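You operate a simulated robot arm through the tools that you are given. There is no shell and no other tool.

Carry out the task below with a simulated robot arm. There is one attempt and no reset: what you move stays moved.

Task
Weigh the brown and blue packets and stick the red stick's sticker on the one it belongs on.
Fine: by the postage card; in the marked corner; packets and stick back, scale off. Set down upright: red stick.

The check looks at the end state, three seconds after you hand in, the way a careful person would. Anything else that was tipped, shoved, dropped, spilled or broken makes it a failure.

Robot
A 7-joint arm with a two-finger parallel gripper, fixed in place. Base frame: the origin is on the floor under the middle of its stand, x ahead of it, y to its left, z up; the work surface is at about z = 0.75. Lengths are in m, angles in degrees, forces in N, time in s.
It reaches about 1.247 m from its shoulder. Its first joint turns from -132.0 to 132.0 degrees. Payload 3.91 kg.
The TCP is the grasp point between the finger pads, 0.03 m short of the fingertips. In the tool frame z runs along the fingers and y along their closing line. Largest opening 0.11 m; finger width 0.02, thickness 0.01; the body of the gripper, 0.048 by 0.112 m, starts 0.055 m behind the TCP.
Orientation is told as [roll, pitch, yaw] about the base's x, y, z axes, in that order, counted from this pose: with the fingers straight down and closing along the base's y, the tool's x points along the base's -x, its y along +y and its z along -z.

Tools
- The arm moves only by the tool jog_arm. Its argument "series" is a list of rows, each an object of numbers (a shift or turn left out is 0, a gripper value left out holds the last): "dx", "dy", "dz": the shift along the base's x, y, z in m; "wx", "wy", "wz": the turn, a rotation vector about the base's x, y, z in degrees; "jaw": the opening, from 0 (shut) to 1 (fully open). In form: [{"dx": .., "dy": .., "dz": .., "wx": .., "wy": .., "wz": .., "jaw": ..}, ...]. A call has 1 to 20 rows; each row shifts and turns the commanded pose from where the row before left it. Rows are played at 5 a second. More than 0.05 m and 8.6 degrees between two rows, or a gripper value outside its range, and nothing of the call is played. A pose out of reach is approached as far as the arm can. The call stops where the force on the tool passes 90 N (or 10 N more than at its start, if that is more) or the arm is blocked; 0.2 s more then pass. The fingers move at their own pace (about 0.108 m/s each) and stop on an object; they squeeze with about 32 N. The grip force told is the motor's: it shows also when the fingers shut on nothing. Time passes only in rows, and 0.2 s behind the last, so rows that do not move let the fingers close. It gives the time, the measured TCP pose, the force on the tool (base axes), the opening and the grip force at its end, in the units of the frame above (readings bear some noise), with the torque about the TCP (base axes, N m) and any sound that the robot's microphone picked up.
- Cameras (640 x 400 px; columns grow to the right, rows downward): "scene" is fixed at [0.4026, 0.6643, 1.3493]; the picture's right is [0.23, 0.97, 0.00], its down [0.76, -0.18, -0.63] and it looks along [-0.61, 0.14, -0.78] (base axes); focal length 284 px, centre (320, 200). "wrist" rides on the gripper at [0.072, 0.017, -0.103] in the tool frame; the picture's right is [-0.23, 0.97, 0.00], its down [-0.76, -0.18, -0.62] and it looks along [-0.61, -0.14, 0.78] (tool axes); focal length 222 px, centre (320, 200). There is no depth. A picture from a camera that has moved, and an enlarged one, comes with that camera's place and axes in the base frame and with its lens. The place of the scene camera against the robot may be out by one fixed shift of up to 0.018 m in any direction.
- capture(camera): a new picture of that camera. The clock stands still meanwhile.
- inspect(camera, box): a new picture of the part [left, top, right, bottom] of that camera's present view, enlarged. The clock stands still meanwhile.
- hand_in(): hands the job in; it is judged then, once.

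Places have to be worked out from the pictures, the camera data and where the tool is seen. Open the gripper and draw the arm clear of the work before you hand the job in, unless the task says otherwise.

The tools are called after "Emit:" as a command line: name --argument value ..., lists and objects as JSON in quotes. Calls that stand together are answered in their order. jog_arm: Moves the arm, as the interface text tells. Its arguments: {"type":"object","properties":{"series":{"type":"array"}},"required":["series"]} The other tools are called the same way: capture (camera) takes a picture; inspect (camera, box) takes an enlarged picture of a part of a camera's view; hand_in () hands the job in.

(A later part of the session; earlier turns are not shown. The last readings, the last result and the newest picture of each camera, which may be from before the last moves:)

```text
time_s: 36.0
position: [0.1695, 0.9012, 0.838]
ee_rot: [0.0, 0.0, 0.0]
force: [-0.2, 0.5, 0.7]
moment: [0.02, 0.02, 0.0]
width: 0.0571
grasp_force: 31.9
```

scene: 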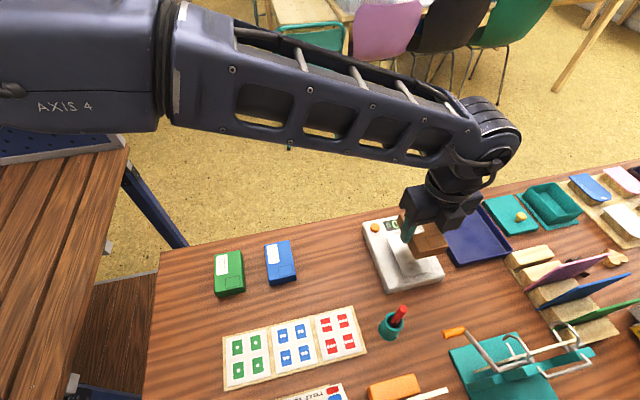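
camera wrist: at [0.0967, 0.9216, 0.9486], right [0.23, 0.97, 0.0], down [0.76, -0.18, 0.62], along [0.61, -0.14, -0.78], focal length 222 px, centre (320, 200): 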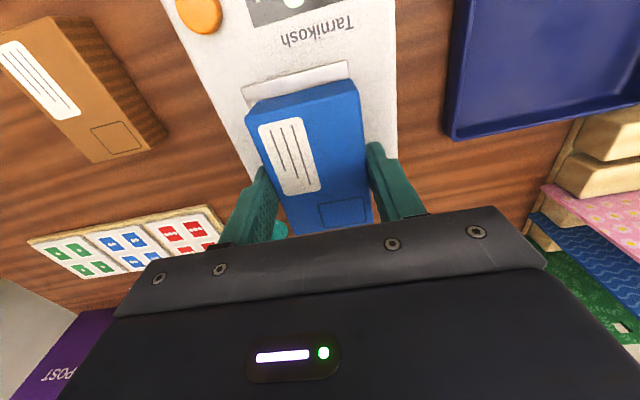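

Force has risen to about +0.7 (from −1.1): contact or nearly so. One more millimetre, then I open and rise.

Emit:
jog_arm --series '[{"dz": -0.001}, {}, {"jaw": 0.6}, {"jaw": 0.7}, {}, {"dz": 0.02}, {"dz": 0.04}, {"dz": 0.04}, {"dz": 0.04, "dx": -0.02}, {"dx": -0.04}, {"dx": -0.04}, {}]'

Emit:
inspect --camera "scene" --box '[340, 190, 500, 300]'

Emit:
inspect --camera "scene" --box '[380, 210, 420, 235]'

```text
time_s: 38.6
position: [0.068, 0.9025, 0.9772]
ee_rot: [0.0, -0.1, 0.1]
force: [-0.5, -0.5, -0.6]
moment: [-0.01, -0.03, 0.01]
width: 0.0768
grasp_force: 0.1
```

```text
3.64 times, centred on (420, 245) of scene
camera zoom: at [0.4026, 0.6643, 1.3493], right [0.23, 0.97, 0.0], down [0.76, -0.18, -0.63], along [-0.61, 0.14, -0.78], focal length 1034 px, centre (-44, 36)
```

zoom: 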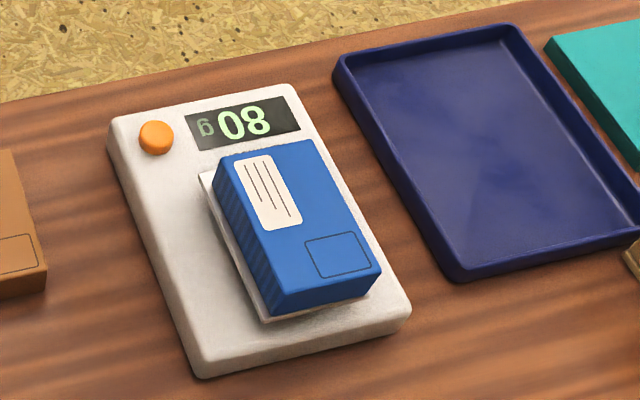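

```text
16.00 times, centred on (400, 222) of scene
camera zoom: at [0.4026, 0.6643, 1.3493], right [0.23, 0.97, 0.0], down [0.76, -0.18, -0.63], along [-0.61, 0.14, -0.78], focal length 4550 px, centre (-960, -160)
```

zoom: 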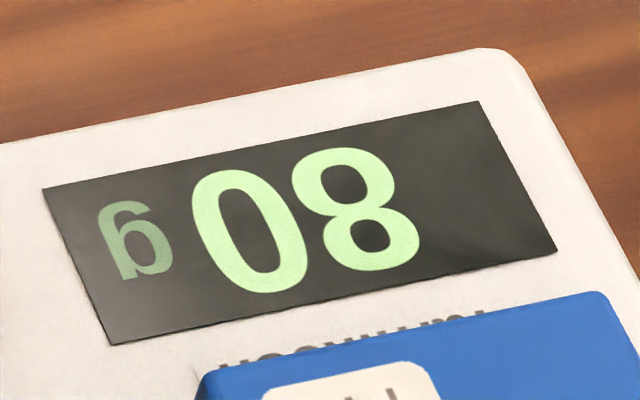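

Blue weighs 80 g (blue class), brown 195 g (red class). I regrip blue and carry it back to its home pose.

Emit:
jog_arm --series '[{"dx": 0.04}, {"dx": 0.04}, {"dx": 0.02, "dz": -0.04}, {"dz": -0.04}, {"dz": -0.04}, {"dz": -0.019}, {}, {"jaw": 0.0}, {}, {}, {"dz": 0.01}, {"dz": 0.03}, {"dz": 0.03}, {}]'

Emit:
jog_arm --series '[{"dx": -0.0065, "dy": -0.0272}, {"dx": -0.0065, "dy": -0.0272}, {"dx": -0.0065, "dy": -0.0272}, {"dx": -0.0065, "dy": -0.0272}, {"dx": -0.0065, "dy": -0.0272}, {"dx": -0.0065, "dy": -0.0272}, {"dx": -0.0065, "dy": -0.0272}, {"dx": -0.0065, "dy": -0.0272}, {"dx": -0.0065, "dy": -0.0272}, {"dx": -0.007, "dy": -0.0267}, {"dz": -0.04}, {"dz": -0.04}, {"dz": -0.03}, {"dz": -0.006}, {}]'

Emit:
inspect --camera "scene" --box '[220, 190, 380, 290]'

```text
time_s: 41.6
position: [0.1683, 0.9019, 0.9077]
ee_rot: [0.1, 0.0, -0.1]
force: [-0.4, 0.0, -0.3]
moment: [0.01, 0.0, -0.01]
width: 0.0574
grasp_force: 32.4
```

```text
time_s: 44.8
position: [0.1026, 0.6293, 0.7921]
ee_rot: [0.1, 0.0, 0.1]
force: [-0.5, 0.7, -0.2]
moment: [-0.01, -0.03, 0.04]
width: 0.0575
grasp_force: 32.3
```

```text
4.00 times, centred on (300, 240) of scene
camera zoom: at [0.4026, 0.6643, 1.3493], right [0.23, 0.97, 0.0], down [0.76, -0.18, -0.63], along [-0.61, 0.14, -0.78], focal length 1138 px, centre (400, 40)
```

zoom: 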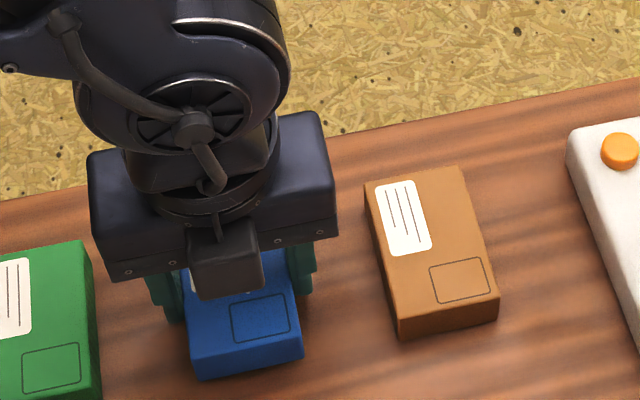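

Blue hovers about 6 mm over its place. I lower it in small steps until contact.

Emit:
jog_arm --series '[{"dz": -0.002}, {"dz": -0.002}, {"dz": -0.001}, {}]'

Emit:
jog_arm --series '[{"dz": -0.001}, {}]'

Emit:
jog_arm --series '[{"dz": -0.001}, {}]'

```text
time_s: 45.8
position: [0.1045, 0.63, 0.7873]
ee_rot: [-0.1, 0.0, 0.0]
force: [0.0, -0.3, -0.4]
moment: [0.01, -0.01, 0.0]
width: 0.0576
grasp_force: 32.5
```

```text
time_s: 46.4
position: [0.1029, 0.6303, 0.7874]
ee_rot: [-0.1, 0.0, 0.0]
force: [0.1, -0.6, -0.3]
moment: [-0.03, 0.01, 0.02]
width: 0.0574
grasp_force: 32.4
```

```text
time_s: 47.0
position: [0.1021, 0.6299, 0.7852]
ee_rot: [0.0, 0.0, 0.0]
force: [0.1, -0.3, -1.3]
moment: [-0.02, 0.0, 0.0]
width: 0.0575
grasp_force: 32.1
```

Not touching yet by the force; one more millimetre or two.

Emit:
jog_arm --series '[{"dz": -0.0008}, {}]'

Emit:
jog_arm --series '[{"dz": -0.0008}, {}]'

```text
time_s: 47.6
position: [0.1031, 0.6307, 0.7851]
ee_rot: [0.0, 0.0, -0.1]
force: [0.1, -0.2, 0.0]
moment: [-0.01, -0.02, 0.03]
width: 0.057
grasp_force: 32.2
```

```text
time_s: 48.2
position: [0.104, 0.6302, 0.7847]
ee_rot: [0.0, 0.0, 0.0]
force: [0.3, -0.4, -1.8]
moment: [0.01, 0.0, -0.04]
width: 0.0571
grasp_force: 31.6
```

Still about the same; I continue with 0.8 mm steps.

Emit:
jog_arm --series '[{"dz": -0.0008}, {}]'

Emit:
jog_arm --series '[{"dz": -0.0008}, {}]'

```text
time_s: 48.8
position: [0.1027, 0.6294, 0.7844]
ee_rot: [0.0, 0.0, 0.0]
force: [-0.5, 0.2, 2.7]
moment: [-0.07, 0.07, 0.01]
width: 0.0575
grasp_force: 31.5
```

```text
time_s: 49.4
position: [0.1023, 0.6302, 0.7828]
ee_rot: [0.1, 0.0, 0.0]
force: [2.5, -6.4, 17.4]
moment: [-0.29, -0.05, 0.0]
width: 0.0574
grasp_force: 32.2
```

Contact (17 N). I ease up 0.8 mm, open the jaws and rise.

Emit:
jog_arm --series '[{"dz": 0.0008}, {"jaw": 0.6}, {"jaw": 0.78}, {}, {"dz": 0.02}, {"dz": 0.04}, {"dz": 0.04}, {"dz": 0.04}, {}]'

Emit:
capture --camera "wrist"

Emit:
capture --camera "scene"

```text
time_s: 51.4
position: [0.1033, 0.6284, 0.9224]
ee_rot: [0.0, 0.0, 0.0]
force: [0.2, 0.2, 0.3]
moment: [0.01, 0.04, -0.02]
width: 0.0859
grasp_force: 0.1
```

```text
taken
camera wrist: at [0.0317, 0.6466, 1.0253], right [0.23, 0.97, 0.0], down [0.76, -0.18, 0.62], along [0.61, -0.14, -0.78], focal length 222 px, centre (320, 200)
```

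wrist: 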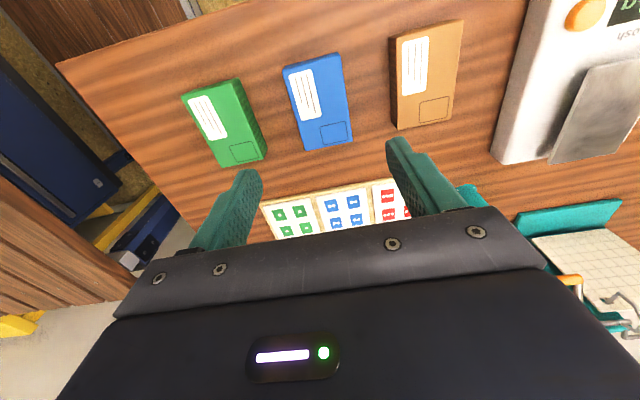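

```text
taken
```

scene: 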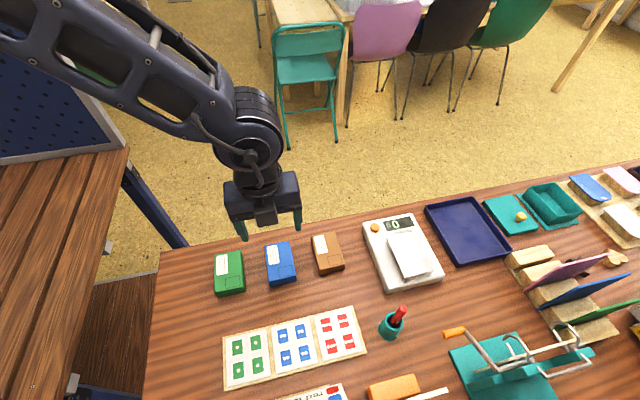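

Both packets are back. Now I switch the scale off: shut the fingers, go above the button and press it.

Emit:
jog_arm --series '[{"dx": -0.004, "dy": 0.038, "jaw": 0}, {"dx": -0.004, "dy": 0.038}, {"dx": -0.004, "dy": 0.038}, {"dx": -0.004, "dy": 0.038}, {"dx": -0.005, "dy": 0.038}, {"dx": -0.005, "dy": 0.0385}, {"dz": -0.03}, {"dz": -0.03}, {}]'

Emit:
capture --camera "wrist"

```text
time_s: 53.4
position: [0.0788, 0.8575, 0.8614]
ee_rot: [0.0, 0.0, -0.1]
force: [-0.4, 0.3, 0.0]
moment: [-0.03, 0.02, 0.04]
width: 0.0001
grasp_force: 32.0
```

```text
taken
camera wrist: at [0.0048, 0.8761, 0.9648], right [0.23, 0.97, 0.0], down [0.76, -0.18, 0.62], along [0.61, -0.14, -0.78], focal length 222 px, centre (320, 200)
```

wrist: 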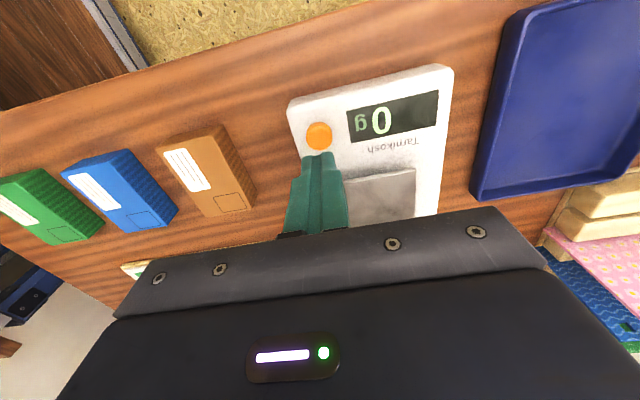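

Same pose as for the first press. I press in the same way.

Emit:
jog_arm --series '[{"dz": -0.02}, {"dz": -0.016}, {"dz": -0.003}, {"dz": -0.002}, {"dz": -0.002}, {"dz": -0.002}]'

Emit:
inspect --camera "scene" --box '[340, 190, 460, 270]'

```text
time_s: 54.8
position: [0.0771, 0.8594, 0.8184]
ee_rot: [0.0, 0.0, 0.0]
force: [-0.1, 0.9, 4.8]
moment: [0.01, 0.0, -0.03]
width: 0.0002
grasp_force: 32.2
heard: click
```

```text
5.00 times, centred on (400, 230) of scene
camera zoom: at [0.4026, 0.6643, 1.3493], right [0.23, 0.97, 0.0], down [0.76, -0.18, -0.63], along [-0.61, 0.14, -0.78], focal length 1422 px, centre (-80, 50)
```

zoom: 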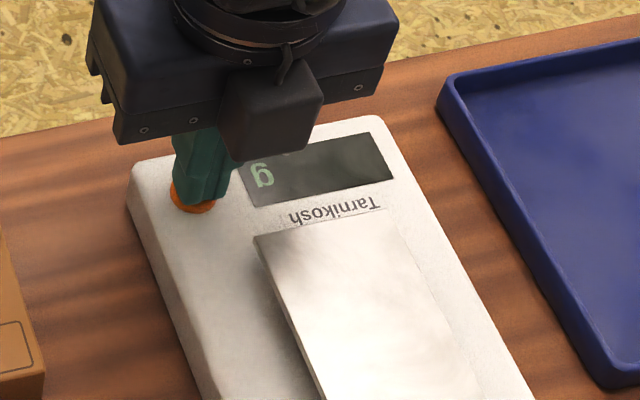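

A second click and the display digits are gone: the scale is off. I lift away and move to look at the cup and red stick from above with the wrist camera.

Emit:
jog_arm --series '[{"dz": 0.03}, {"dz": 0.045}, {"dz": 0.045}, {"dz": 0.03, "dx": 0.03}, {"dx": 0.04, "dy": -0.01, "dz": 0.02}, {"dx": 0.04, "dy": -0.01, "jaw": 0.4}, {"dx": 0.04, "dy": -0.012}, {"dx": 0.04, "dy": -0.012}, {}]'

Emit:
capture --camera "wrist"

Emit:
capture --camera "scene"

```text
time_s: 56.8
position: [0.2648, 0.8134, 0.9848]
ee_rot: [0.0, 0.0, 0.0]
force: [-0.1, -0.6, -0.5]
moment: [0.02, 0.0, -0.05]
width: 0.0439
grasp_force: 0.0
```

```text
taken
camera wrist: at [0.1935, 0.8301, 1.0884], right [0.23, 0.97, 0.0], down [0.76, -0.18, 0.62], along [0.61, -0.14, -0.78], focal length 222 px, centre (320, 200)
```

wrist: 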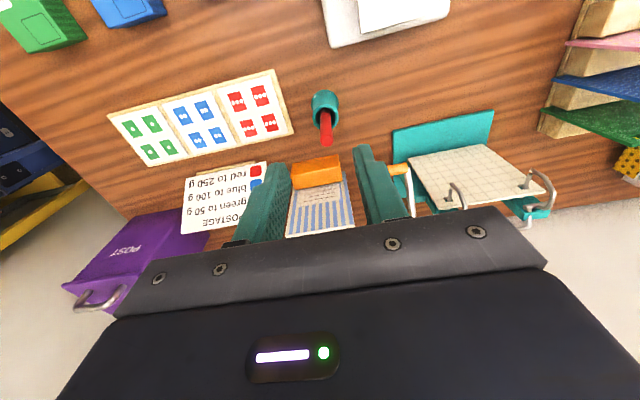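

```text
taken
```

scene: 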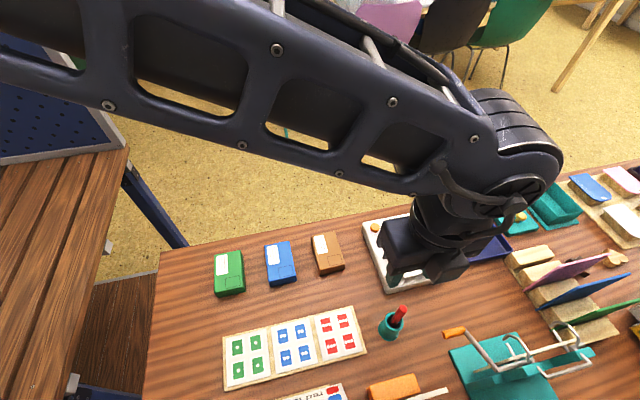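

The cup with the stick is at pixel (323,115) in the wrist view; I enlarge it.

Emit:
inspect --camera "wrist" --box '[290, 80, 360, 155]'

Emit:
inspect --camera "wrist" --box '[100, 60, 300, 240]'

```text
5.33 times, centred on (325, 118) of wrist
camera zoom: at [0.1935, 0.8301, 1.0884], right [0.23, 0.97, 0.0], down [0.76, -0.18, 0.62], along [0.61, -0.14, -0.78], focal length 1185 px, centre (293, 640)
```

zoom: 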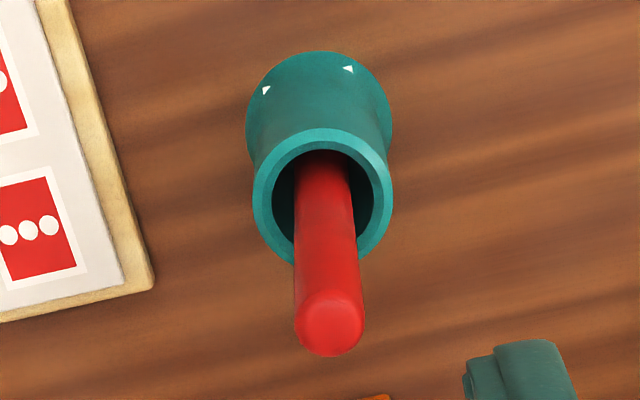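

```text
2.22 times, centred on (200, 150) of wrist
camera zoom: at [0.1935, 0.8301, 1.0884], right [0.23, 0.97, 0.0], down [0.76, -0.18, 0.62], along [0.61, -0.14, -0.78], focal length 494 px, centre (587, 311)
```

zoom: 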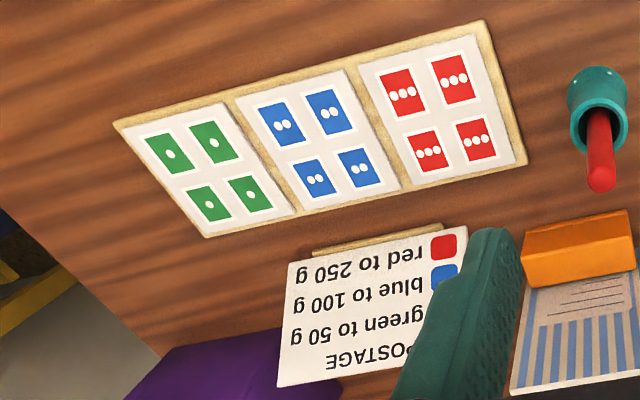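

From this view: cup axis at about (0.285, 0.816), rim z ≈ 0.81, stick vertical with its top at z ≈ 0.88, diameter about 12.5 mm. I move above it and check alignment before lowering the fingers around it.

Emit:
jog_arm --series '[{"dx": 0.02, "dy": 0.0023}, {"dz": -0.03}, {"dz": -0.033}, {}]'

Emit:
capture --camera "wrist"

Emit:
inspect --camera "scene" --box '[320, 240, 480, 340]'

```text
time_s: 57.8
position: [0.286, 0.8155, 0.9229]
ee_rot: [0.0, 0.0, 0.0]
force: [0.1, -0.4, 1.0]
moment: [0.04, -0.02, 0.01]
width: 0.044
grasp_force: 0.0
```

```text
taken
camera wrist: at [0.2136, 0.8334, 1.0266], right [0.23, 0.97, 0.0], down [0.76, -0.18, 0.62], along [0.61, -0.14, -0.78], focal length 222 px, centre (320, 200)
```

wrist: 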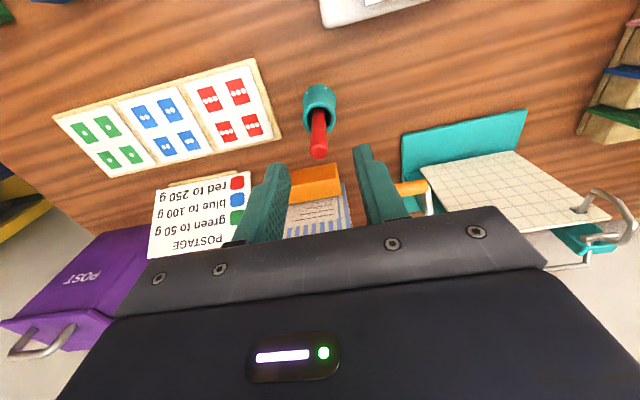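

```text
4.00 times, centred on (400, 290) of scene
camera zoom: at [0.4026, 0.6643, 1.3493], right [0.23, 0.97, 0.0], down [0.76, -0.18, -0.63], along [-0.61, 0.14, -0.78], focal length 1138 px, centre (0, -160)
```

zoom: 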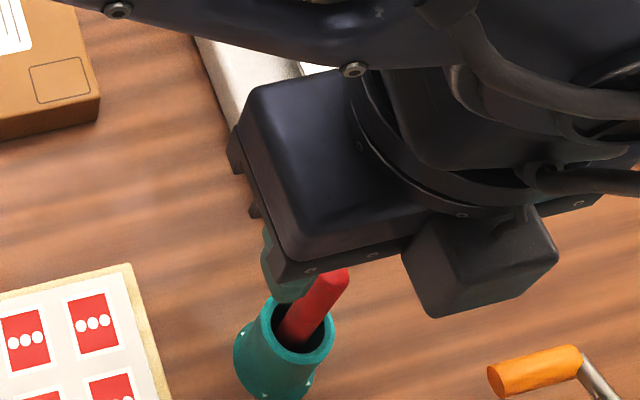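

The stick is at about (0.283, 0.816), centred between the fingers. I lower to TCP z ≈ 0.852 around it (tips stay ~1 cm above the rim) and close gently.

Emit:
jog_arm --series '[{"dx": -0.002, "dz": -0.03}, {"dz": -0.03}, {"dz": -0.011}, {}]'

Emit:
capture --camera "wrist"

Emit:
inspect --camera "scene" --box '[320, 240, 480, 340]'

```text
time_s: 58.8
position: [0.2835, 0.8156, 0.8556]
ee_rot: [0.0, 0.0, 0.0]
force: [-0.5, -0.1, 0.8]
moment: [0.01, 0.02, 0.0]
width: 0.044
grasp_force: 0.1
```

```text
taken
camera wrist: at [0.2121, 0.8335, 0.9582], right [0.23, 0.97, 0.0], down [0.76, -0.18, 0.62], along [0.61, -0.14, -0.78], focal length 222 px, centre (320, 200)
```

wrist: 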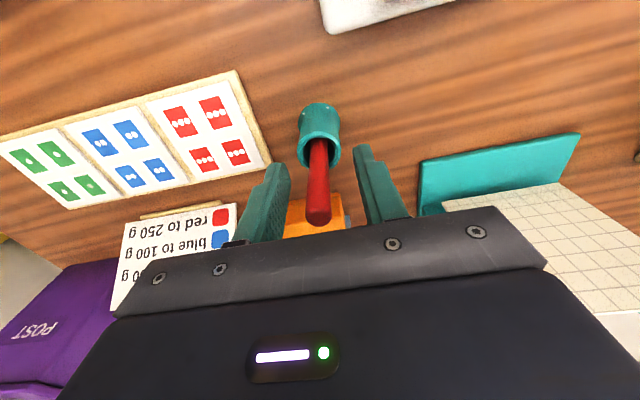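

```text
4.00 times, centred on (400, 290) of scene
camera zoom: at [0.4026, 0.6643, 1.3493], right [0.23, 0.97, 0.0], down [0.76, -0.18, -0.63], along [-0.61, 0.14, -0.78], focal length 1138 px, centre (0, -160)
```

zoom: 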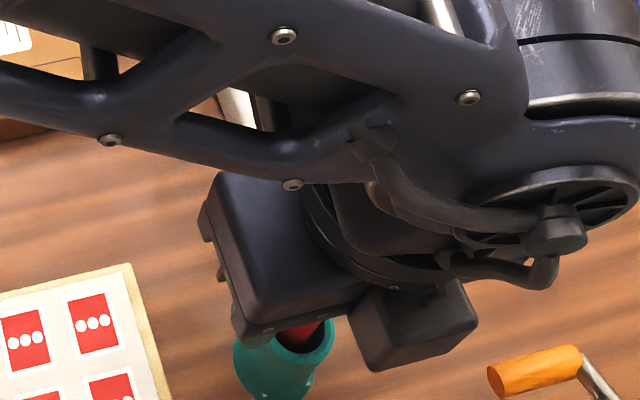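

The stick is centred between the fingers, its top about 2.5 cm above the TCP. I close the jaws.

Emit:
jog_arm --series '[{"jaw": 0.1}, {"jaw": 0.0}, {}, {}]'

Emit:
capture --camera "wrist"

```text
time_s: 59.8
position: [0.2833, 0.8155, 0.8554]
ee_rot: [0.0, 0.0, 0.0]
force: [0.0, -0.9, 1.8]
moment: [-0.17, -0.02, 0.0]
width: 0.0119
grasp_force: 32.4
```

```text
taken
camera wrist: at [0.2121, 0.8335, 0.9583], right [0.23, 0.97, 0.0], down [0.76, -0.18, 0.62], along [0.61, -0.14, -0.78], focal length 222 px, centre (320, 200)
```

wrist: 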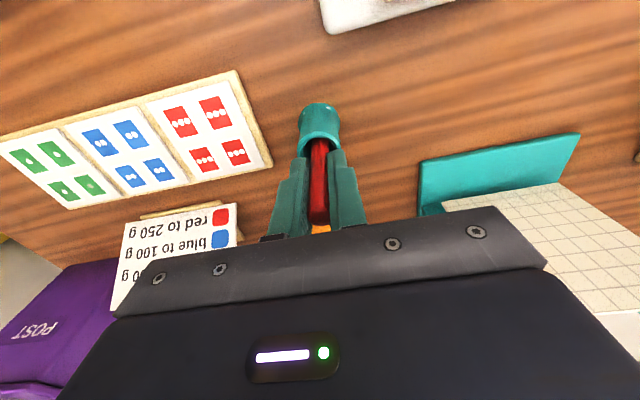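

The stick is gripped (width 0.012); home TCP pose (0.2833, 0.8155, 0.8554). I lift straight up slowly and look.

Emit:
jog_arm --series '[{"dz": 0.01}, {"dz": 0.02}, {"dz": 0.02}, {"dz": 0.02}, {"dz": 0.02}, {"dz": 0.02}, {}]'

Emit:
capture --camera "wrist"

Emit:
capture --camera "scene"

```text
time_s: 61.4
position: [0.285, 0.8172, 0.9647]
ee_rot: [0.0, 0.0, 0.0]
force: [-0.1, 0.0, -0.4]
moment: [-0.03, 0.01, 0.02]
width: 0.0121
grasp_force: 32.1
```

```text
taken
camera wrist: at [0.213, 0.8346, 1.0684], right [0.23, 0.97, 0.0], down [0.76, -0.18, 0.62], along [0.61, -0.14, -0.78], focal length 222 px, centre (320, 200)
```

wrist: 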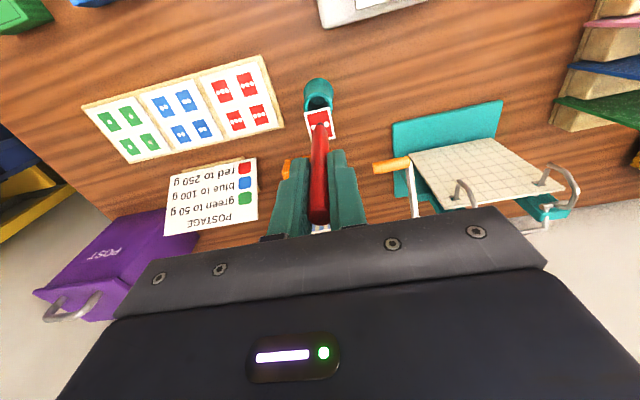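

```text
taken
```

scene: 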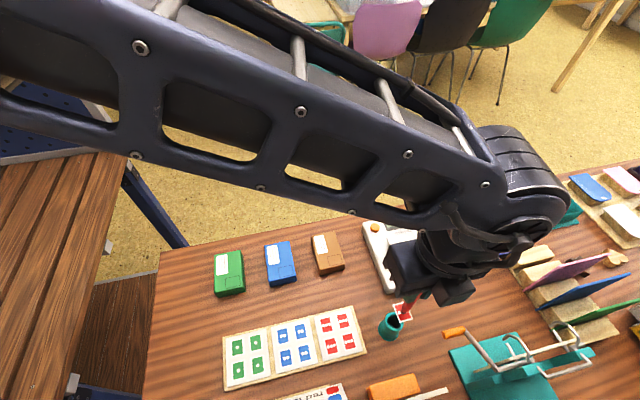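

The stick carries a sticker at its lower end; I zoom in on it in both views.

Emit:
inspect --camera "wrist" --box '[290, 80, 350, 140]'

Emit:
inspect --camera "scene" --box '[370, 290, 430, 340]'

Emit:
inspect --camera "wrist" --box '[280, 80, 370, 240]'

```text
6.67 times, centred on (320, 110) of wrist
camera zoom: at [0.213, 0.8346, 1.0684], right [0.23, 0.97, 0.0], down [0.76, -0.18, 0.62], along [0.61, -0.14, -0.78], focal length 1481 px, centre (320, 800)
```

zoom: 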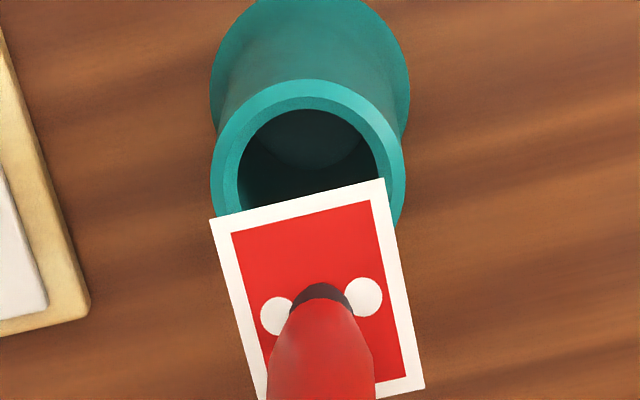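

```text
8.00 times, centred on (400, 315) of scene
camera zoom: at [0.4026, 0.6643, 1.3493], right [0.23, 0.97, 0.0], down [0.76, -0.18, -0.63], along [-0.61, 0.14, -0.78], focal length 2275 px, centre (-320, -720)
```

zoom: 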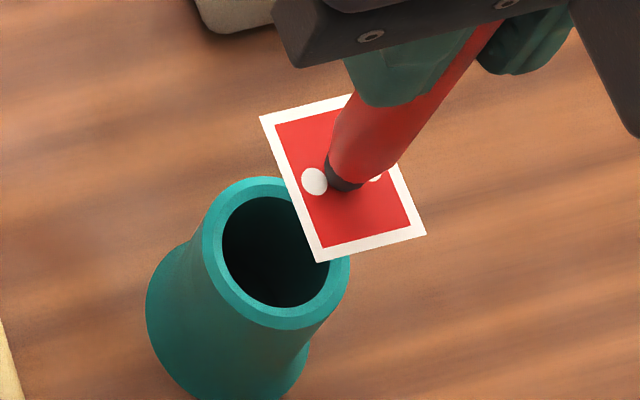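

```text
2.50 times, centred on (325, 160) of wrist
camera zoom: at [0.213, 0.8346, 1.0684], right [0.23, 0.97, 0.0], down [0.76, -0.18, 0.62], along [0.61, -0.14, -0.78], focal length 555 px, centre (308, 300)
```

zoom: 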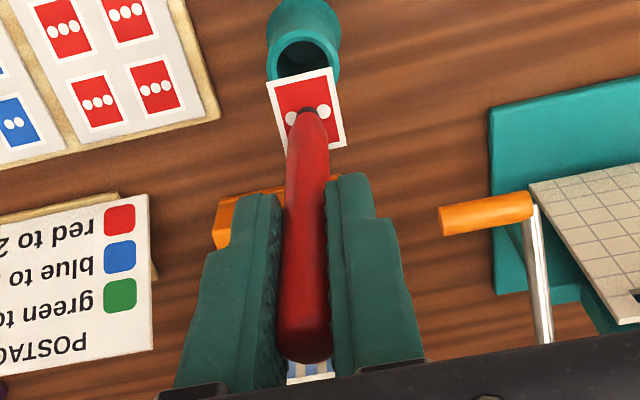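

The red sticker (about 0.023 × 0.029, long side along x) hangs on the stick's tacky tip, about 0.097 below the TCP; the outlined corner box on the packets is about 0.0235 along x and 0.030 along y, so the sticker must be turned 90°. I move over brown's box at height while turning +90° about z.

Emit:
jog_arm --series '[{"dz": 0.02, "wz": 7.5}, {"dx": -0.013, "dy": -0.006, "wz": 7.5}, {"dx": -0.014, "dy": -0.006, "wz": 7.5}, {"dx": -0.014, "dy": -0.006, "wz": 7.5}, {"dx": -0.014, "dy": -0.006, "wz": 7.5}, {"dx": -0.014, "dy": -0.006, "wz": 7.5}, {"dx": -0.014, "dy": -0.006, "wz": 7.5}, {"dx": -0.014, "dy": -0.006, "wz": 7.5}, {"dx": -0.014, "dy": -0.006, "wz": 7.5}, {"dx": -0.014, "dy": -0.006, "wz": 7.5}, {"dx": -0.014, "dy": -0.006, "wz": 7.5}, {"dx": -0.013, "dy": -0.006, "wz": 7.5}, {}]'

Emit:
capture --camera "wrist"

Emit:
capture --camera "scene"

```text
time_s: 64.2
position: [0.1331, 0.7515, 0.9834]
ee_rot: [0.0, 0.0, 90.2]
force: [0.1, 0.2, -0.4]
moment: [-0.02, 0.0, 0.03]
width: 0.0115
grasp_force: 31.8
```

```text
taken
camera wrist: at [0.1162, 0.6798, 1.087], right [-0.97, 0.23, 0.0], down [0.18, 0.76, 0.62], along [0.14, 0.61, -0.78], focal length 222 px, centre (320, 200)
```

wrist: 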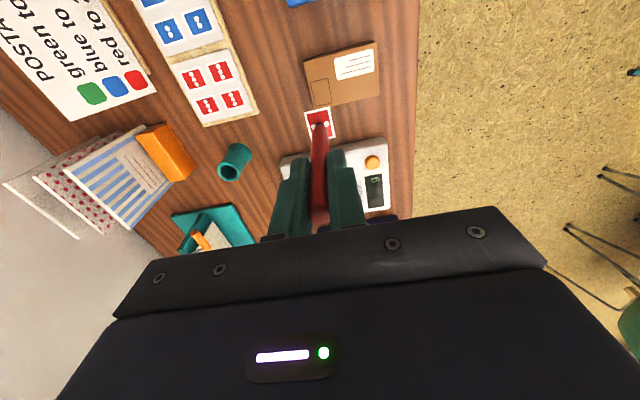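

```text
taken
```

scene: 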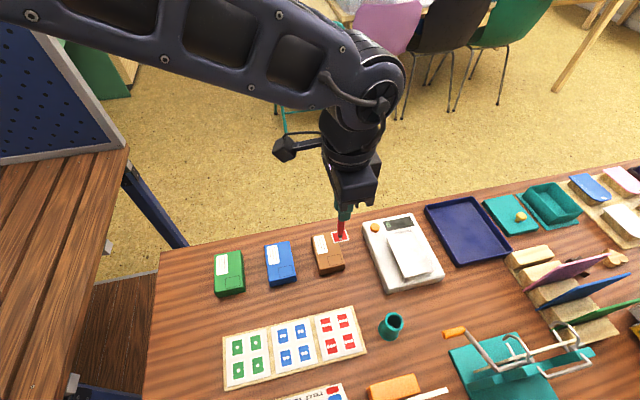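

The turn worked (yaw 90°). I enlarge the wrist view of the packet and sticker to measure the box.

Emit:
inspect --camera "wrist" --box '[290, 30, 400, 145]'

Emit:
inspect --camera "scene" --box '[300, 210, 380, 280]'

```text
3.48 times, centred on (345, 88) of wrist
camera zoom: at [0.1162, 0.6798, 1.087], right [-0.97, 0.23, 0.0], down [0.18, 0.76, 0.62], along [0.14, 0.61, -0.78], focal length 773 px, centre (233, 591)
```

zoom: 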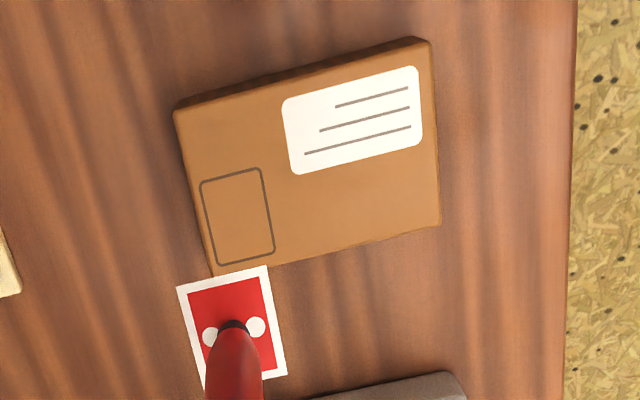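

```text
5.71 times, centred on (340, 245) of scene
camera zoom: at [0.4026, 0.6643, 1.3493], right [0.23, 0.97, 0.0], down [0.76, -0.18, -0.63], along [-0.61, 0.14, -0.78], focal length 1625 px, centre (206, -57)
```

zoom: 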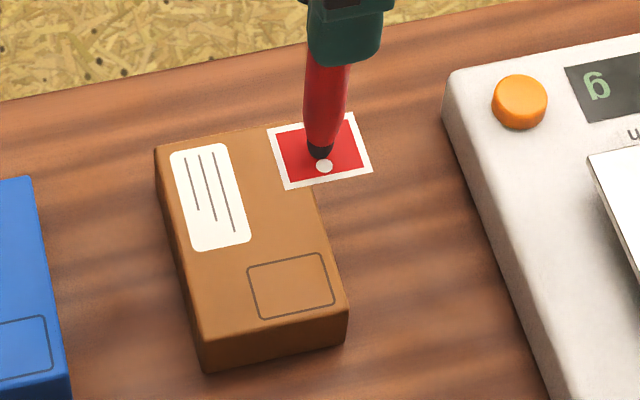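

Measured: box centre (0.1309, 0.7505), sticker centre (0.1328, 0.7521) about 0.0967 below the TCP, both aligned with the axes. I correct by (−0.0019, −0.0016) and descend to about 1 cm above the packet for a re-check.

Emit:
jog_arm --series '[{"dx": -0.0019, "dy": -0.0016, "dz": -0.025}, {"dz": -0.03}, {"dz": -0.03}, {"dz": -0.012}, {}, {}]'

Emit:
inspect --camera "wrist" --box '[270, 50, 390, 150]'

Emit:
inspect --camera "scene" --box '[300, 220, 370, 280]'

```text
time_s: 65.6
position: [0.1331, 0.7485, 0.8864]
ee_rot: [-0.1, 0.1, 90.1]
force: [-0.4, 0.3, 0.5]
moment: [0.01, -0.01, -0.01]
width: 0.0117
grasp_force: 31.8
```

```text
4.00 times, centred on (330, 100) of wrist
camera zoom: at [0.1154, 0.6775, 0.9901], right [-0.97, 0.23, 0.0], down [0.18, 0.76, 0.62], along [0.14, 0.61, -0.78], focal length 888 px, centre (280, 600)
```

zoom: 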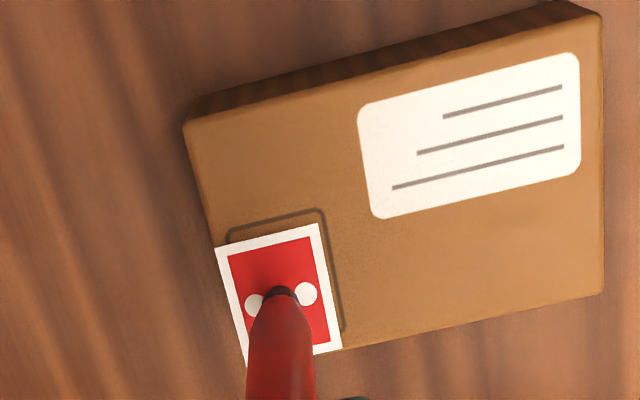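

```text
6.67 times, centred on (335, 250) of scene
camera zoom: at [0.4026, 0.6643, 1.3493], right [0.23, 0.97, 0.0], down [0.76, -0.18, -0.63], along [-0.61, 0.14, -0.78], focal length 1896 px, centre (220, -133)
```

zoom: 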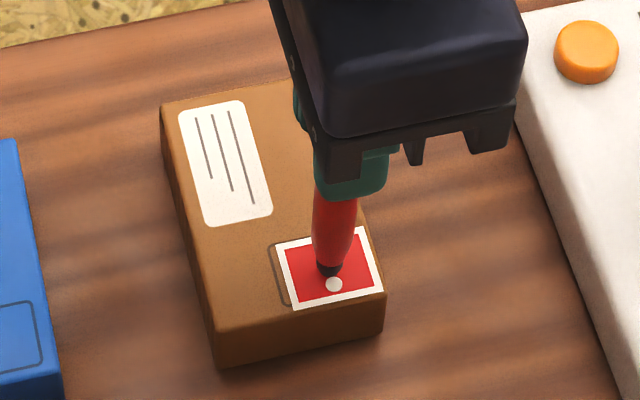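

The two views disagree a little about how high the sticker is (scene suggests only about 4 mm above the packet), so the stick may be slightly tilted. I take stronger enlargements to measure exactly.

Emit:
inspect --camera "scene" --box '[320, 240, 360, 270]'

Emit:
inspect --camera "wrist" --box '[290, 90, 354, 154]'

Emit:
inspect --camera "wrist" --box '[280, 90, 380, 250]'

```text
13.33 times, centred on (340, 255) of scene
camera zoom: at [0.4026, 0.6643, 1.3493], right [0.23, 0.97, 0.0], down [0.76, -0.18, -0.63], along [-0.61, 0.14, -0.78], focal length 3792 px, centre (53, -533)
```

zoom: 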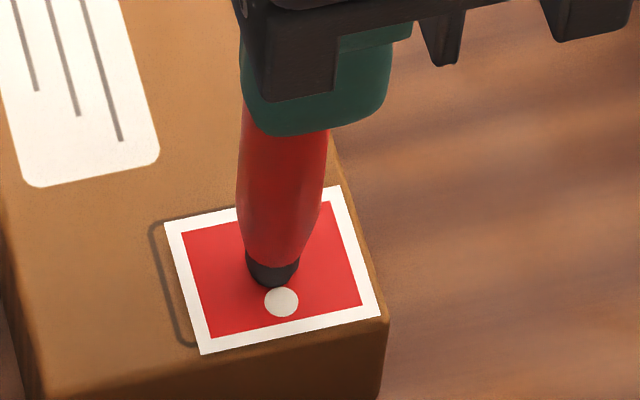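

```text
6.25 times, centred on (322, 122) of wrist
camera zoom: at [0.1154, 0.6775, 0.9901], right [-0.97, 0.23, 0.0], down [0.18, 0.76, 0.62], along [0.14, 0.61, -0.78], focal length 1388 px, centre (308, 688)
```

zoom: 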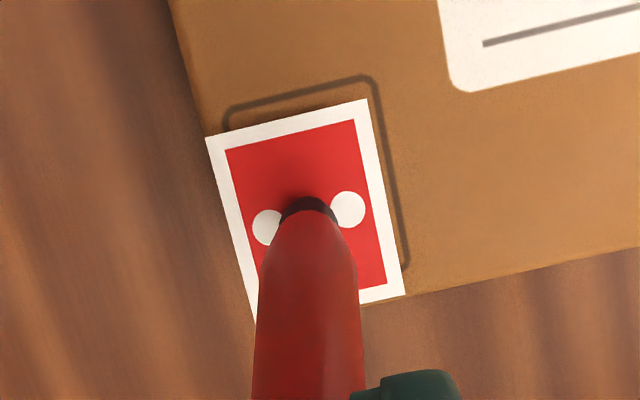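

```text
2.50 times, centred on (330, 170) of wrist
camera zoom: at [0.1154, 0.6775, 0.9901], right [-0.97, 0.23, 0.0], down [0.18, 0.76, 0.62], along [0.14, 0.61, -0.78], focal length 555 px, centre (295, 275)
```

zoom: 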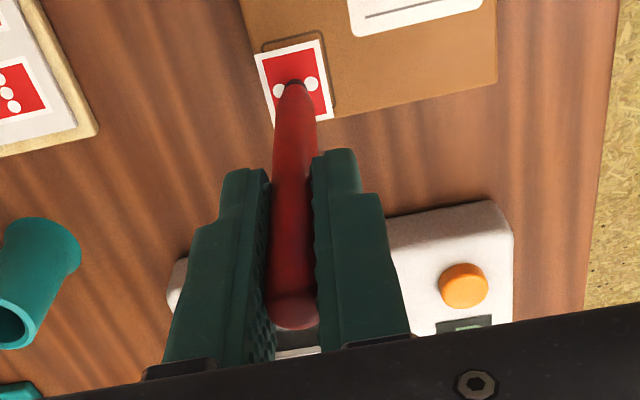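

Combining both views, the sticker is about 5 mm above the packet and needs to go about −3 mm in x and −1.5 mm in y. I apply that at this height, then re-measure.

Emit:
jog_arm --series '[{"dx": -0.003, "dy": -0.0015}, {}, {}]'

Emit:
inspect --camera "scene" --box '[320, 240, 360, 270]'

Emit:
inspect --camera "wrist" --box '[290, 90, 354, 154]'

```text
time_s: 66.4
position: [0.1288, 0.7487, 0.887]
ee_rot: [-0.1, -0.1, 90.0]
force: [0.3, 0.9, -0.8]
moment: [0.01, 0.02, 0.02]
width: 0.0114
grasp_force: 31.9
```

```text
13.33 times, centred on (340, 255) of scene
camera zoom: at [0.4026, 0.6643, 1.3493], right [0.23, 0.97, 0.0], down [0.76, -0.18, -0.63], along [-0.61, 0.14, -0.78], focal length 3792 px, centre (53, -533)
```

zoom: 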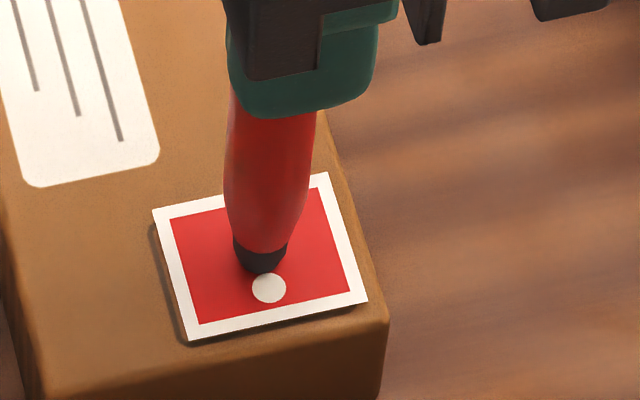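

```text
6.25 times, centred on (322, 122) of wrist
camera zoom: at [0.1122, 0.6763, 0.9902], right [-0.97, 0.23, 0.0], down [0.18, 0.76, 0.62], along [0.14, 0.61, -0.78], focal length 1388 px, centre (308, 688)
```

zoom: 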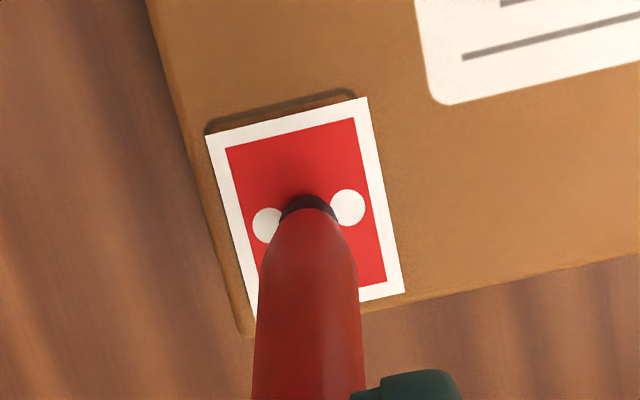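

Sticker and box now line up within about a millimetre in both views. I lower in 1 mm steps and watch the force.

Emit:
jog_arm --series '[{"dz": -0.001}, {"dz": -0.001}, {}]'

Emit:
jog_arm --series '[{"dz": -0.001}, {}]'

Emit:
inspect --camera "scene" --box '[320, 240, 360, 270]'

Emit:
inspect --camera "wrist" --box '[290, 90, 354, 154]'

```text
time_s: 67.2
position: [0.1281, 0.7474, 0.8842]
ee_rot: [0.0, 0.1, 89.9]
force: [-1.6, 0.1, 3.6]
moment: [0.01, 0.31, 0.0]
width: 0.0117
grasp_force: 31.7
```

```text
time_s: 67.8
position: [0.1281, 0.7492, 0.8862]
ee_rot: [0.0, -0.1, 90.0]
force: [2.6, 0.7, 12.3]
moment: [0.04, -0.47, 0.03]
width: 0.0118
grasp_force: 32.4
```

```text
13.33 times, centred on (340, 255) of scene
camera zoom: at [0.4026, 0.6643, 1.3493], right [0.23, 0.97, 0.0], down [0.76, -0.18, -0.63], along [-0.61, 0.14, -0.78], focal length 3792 px, centre (53, -533)
```

zoom: 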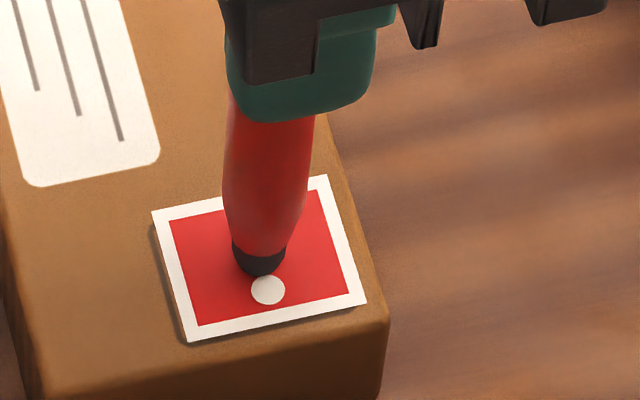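

```text
6.25 times, centred on (322, 122) of wrist
camera zoom: at [0.1116, 0.6762, 0.9881], right [-0.97, 0.23, 0.0], down [0.18, 0.76, 0.62], along [0.14, 0.61, -0.78], focal length 1388 px, centre (308, 688)
```

zoom: 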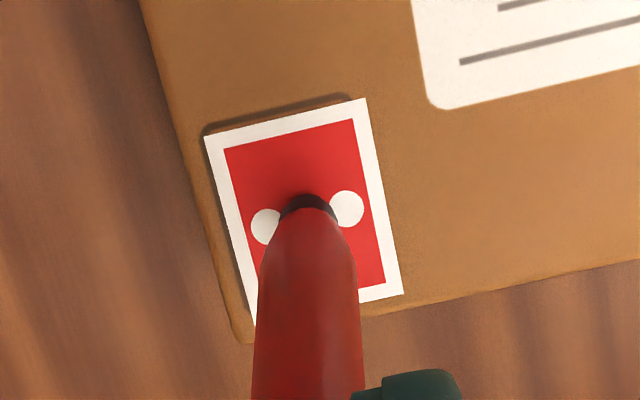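

Contact with 12 N, the sticker lies on the box with at most ~1 mm offset. I press slightly more, hold for a moment, then lift straight up.

Emit:
jog_arm --series '[{"dz": -0.0005}, {}, {}, {}]'

Emit:
jog_arm --series '[{"dz": 0.002}, {"dz": 0.004}, {"dz": 0.01}, {"dz": 0.02}, {"dz": 0.03}, {}]'

Emit:
inspect --camera "scene" --box '[310, 225, 370, 270]'

Emit:
inspect --camera "wrist" --box '[270, 30, 390, 150]'

```text
time_s: 68.8
position: [0.1276, 0.7473, 0.8841]
ee_rot: [0.0, -0.1, 90.0]
force: [2.2, 1.0, 17.7]
moment: [0.14, -0.4, -0.01]
width: 0.0117
grasp_force: 32.0
```

```text
time_s: 70.2
position: [0.1281, 0.7482, 0.949]
ee_rot: [0.0, 0.0, 90.0]
force: [0.8, -0.8, -0.2]
moment: [-0.05, -0.02, 0.01]
width: 0.0112
grasp_force: 32.3
```

```text
8.89 times, centred on (340, 248) of scene
camera zoom: at [0.4026, 0.6643, 1.3493], right [0.23, 0.97, 0.0], down [0.76, -0.18, -0.63], along [-0.61, 0.14, -0.78], focal length 2528 px, centre (142, -222)
```

zoom: 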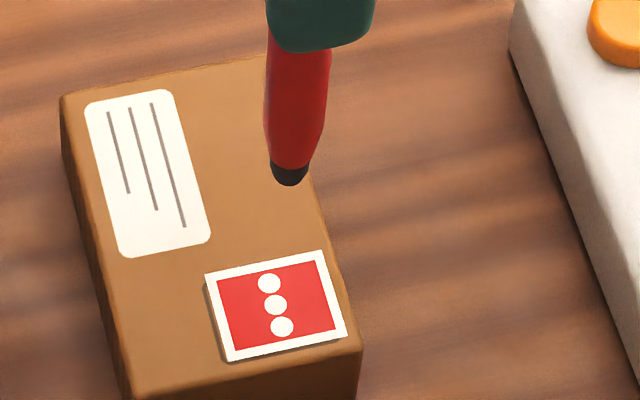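

```text
3.33 times, centred on (330, 90) of wrist
camera zoom: at [0.1112, 0.676, 1.0525], right [-0.97, 0.23, 0.0], down [0.18, 0.76, 0.62], along [0.14, 0.61, -0.78], focal length 740 px, centre (287, 567)
```

zoom: 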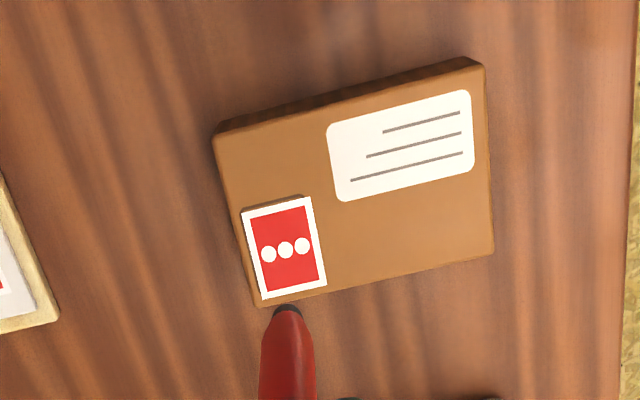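

The red sticker sits in brown's marked box and stayed when the stick lifted off; the stick did not slip. I now retrace the path to above the cup, turning back −90°.

Emit:
jog_arm --series '[{"dz": 0.0345}, {"dx": 0.013, "dy": 0.0057, "wz": -7.5}, {"dx": 0.013, "dy": 0.0058, "wz": -7.5}, {"dx": 0.013, "dy": 0.0058, "wz": -7.5}, {"dx": 0.013, "dy": 0.0058, "wz": -7.5}, {"dx": 0.013, "dy": 0.0057, "wz": -7.5}, {"dx": 0.013, "dy": 0.0057, "wz": -7.5}, {"dx": 0.013, "dy": 0.0058, "wz": -7.5}, {"dx": 0.013, "dy": 0.0058, "wz": -7.5}, {"dx": 0.013, "dy": 0.0058, "wz": -7.5}, {"dx": 0.013, "dy": 0.0057, "wz": -7.5}, {"dx": 0.013, "dy": 0.0057, "wz": -7.5}, {"dx": 0.0139, "dy": 0.0058, "wz": -7.5}, {}, {}]'

Emit:
capture --camera "wrist"

Emit:
capture --camera "scene"

```text
time_s: 73.4
position: [0.2854, 0.8157, 0.9846]
ee_rot: [0.1, 0.0, 0.0]
force: [-0.2, -0.2, -0.2]
moment: [-0.03, -0.01, -0.02]
width: 0.0114
grasp_force: 32.3
```

```text
taken
camera wrist: at [0.2134, 0.8343, 1.0879], right [0.23, 0.97, 0.0], down [0.76, -0.18, 0.62], along [0.61, -0.14, -0.78], focal length 222 px, centre (320, 200)
```

wrist: 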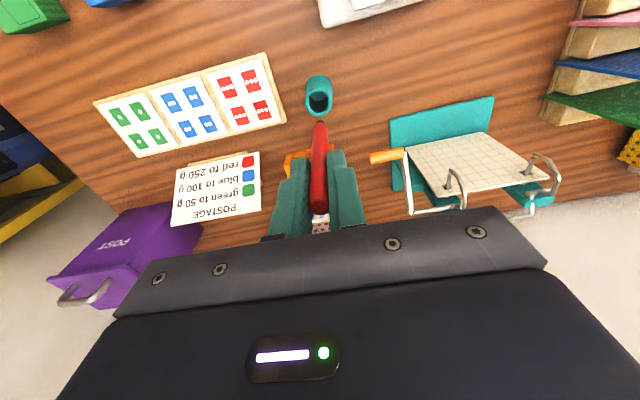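

```text
taken
```

scene: 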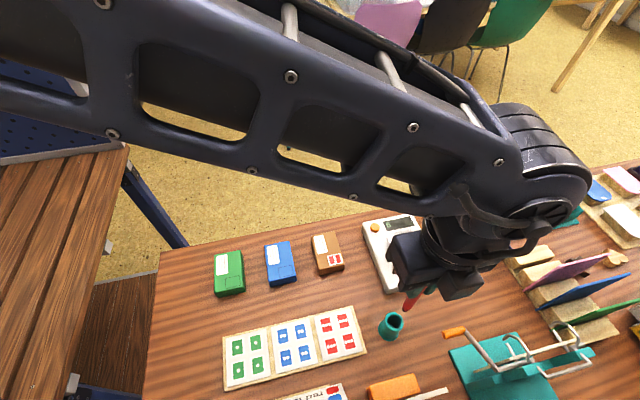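

The stick is back above the cup in the original orientation. I descend until the tip is just above the rim and check the alignment.

Emit:
jog_arm --series '[{"dz": -0.025}, {"dz": -0.025}, {"dz": -0.01}, {}, {}]'

Emit:
inspect --camera "wrist" --box '[285, 70, 355, 140]'

Emit:
inspect --camera "scene" --box '[360, 280, 430, 350]'

```text
time_s: 74.6
position: [0.2849, 0.8168, 0.9243]
ee_rot: [0.0, 0.0, 0.1]
force: [0.8, 0.2, 0.2]
moment: [0.0, 0.02, 0.01]
width: 0.0112
grasp_force: 32.2
```

```text
5.71 times, centred on (320, 105) of wrist
camera zoom: at [0.2123, 0.8344, 1.0272], right [0.23, 0.97, 0.0], down [0.76, -0.18, 0.62], along [0.61, -0.14, -0.78], focal length 1269 px, centre (320, 743)
```

zoom: 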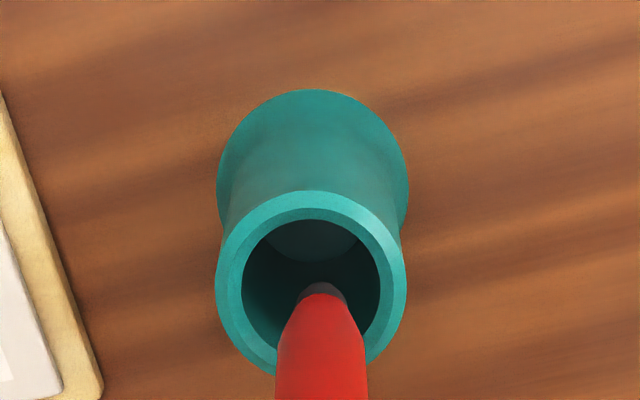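

```text
5.71 times, centred on (395, 315) of scene
camera zoom: at [0.4026, 0.6643, 1.3493], right [0.23, 0.97, 0.0], down [0.76, -0.18, -0.63], along [-0.61, 0.14, -0.78], focal length 1625 px, centre (-109, -457)
```

zoom: 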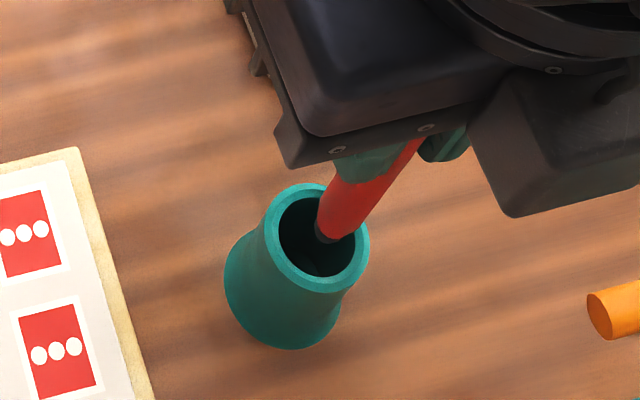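

The tip is over the hole, about 1.5 mm toward +y from its centre. I shift −1.2 mm in y and lower slowly into the cup.

Emit:
jog_arm --series '[{"dy": -0.0012}, {"dz": -0.007}, {"dz": -0.007}, {"dz": -0.007}, {}]'

Emit:
inspect --camera "wrist" --box '[285, 70, 355, 140]'

Emit:
inspect --camera "scene" --box '[360, 280, 430, 350]'

```text
time_s: 75.8
position: [0.2849, 0.8149, 0.9029]
ee_rot: [0.1, 0.0, -0.1]
force: [0.7, 0.9, -0.7]
moment: [-0.02, 0.02, 0.03]
width: 0.0116
grasp_force: 31.9
```

```text
5.71 times, centred on (320, 105) of wrist
camera zoom: at [0.2122, 0.8328, 1.0061], right [0.23, 0.97, 0.0], down [0.76, -0.18, 0.62], along [0.61, -0.14, -0.78], focal length 1269 px, centre (320, 743)
```

zoom: 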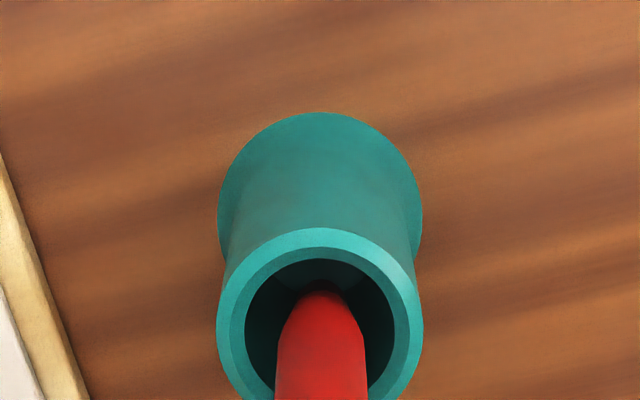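

```text
5.71 times, centred on (395, 315) of scene
camera zoom: at [0.4026, 0.6643, 1.3493], right [0.23, 0.97, 0.0], down [0.76, -0.18, -0.63], along [-0.61, 0.14, -0.78], focal length 1625 px, centre (-109, -457)
```

zoom: 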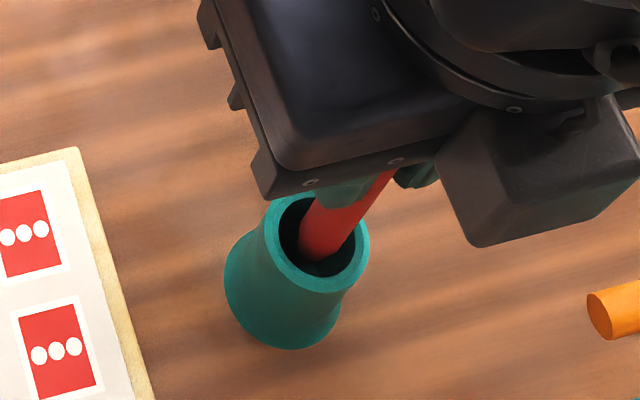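

The tip has entered the hole cleanly with no side force. I continue down in steps.

Emit:
jog_arm --series '[{"dz": -0.01}, {"dz": -0.01}, {"dz": -0.01}, {"dz": -0.008}, {}]'

Emit:
jog_arm --series '[{"dz": -0.004}, {"dz": -0.003}, {}]'

Emit:
capture --camera "wrist"

```text
time_s: 77.0
position: [0.2856, 0.8157, 0.8672]
ee_rot: [0.1, 0.0, 0.0]
force: [0.3, -3.8, 17.9]
moment: [-0.55, -0.01, 0.0]
width: 0.0117
grasp_force: 31.8
```

```text
time_s: 77.8
position: [0.2853, 0.8144, 0.86]
ee_rot: [0.2, 0.0, 0.0]
force: [-0.1, 3.4, 45.8]
moment: [0.71, -0.09, 0.01]
width: 0.0118
grasp_force: 32.6
```

```text
taken
camera wrist: at [0.2125, 0.8326, 0.9639], right [0.23, 0.97, 0.0], down [0.76, -0.18, 0.62], along [0.61, -0.14, -0.78], focal length 222 px, centre (320, 200)
```

wrist: 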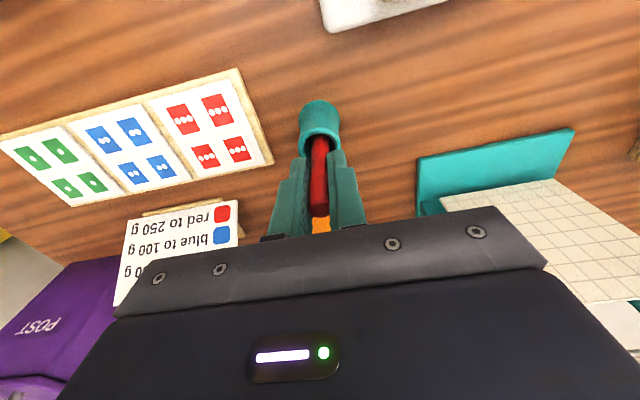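

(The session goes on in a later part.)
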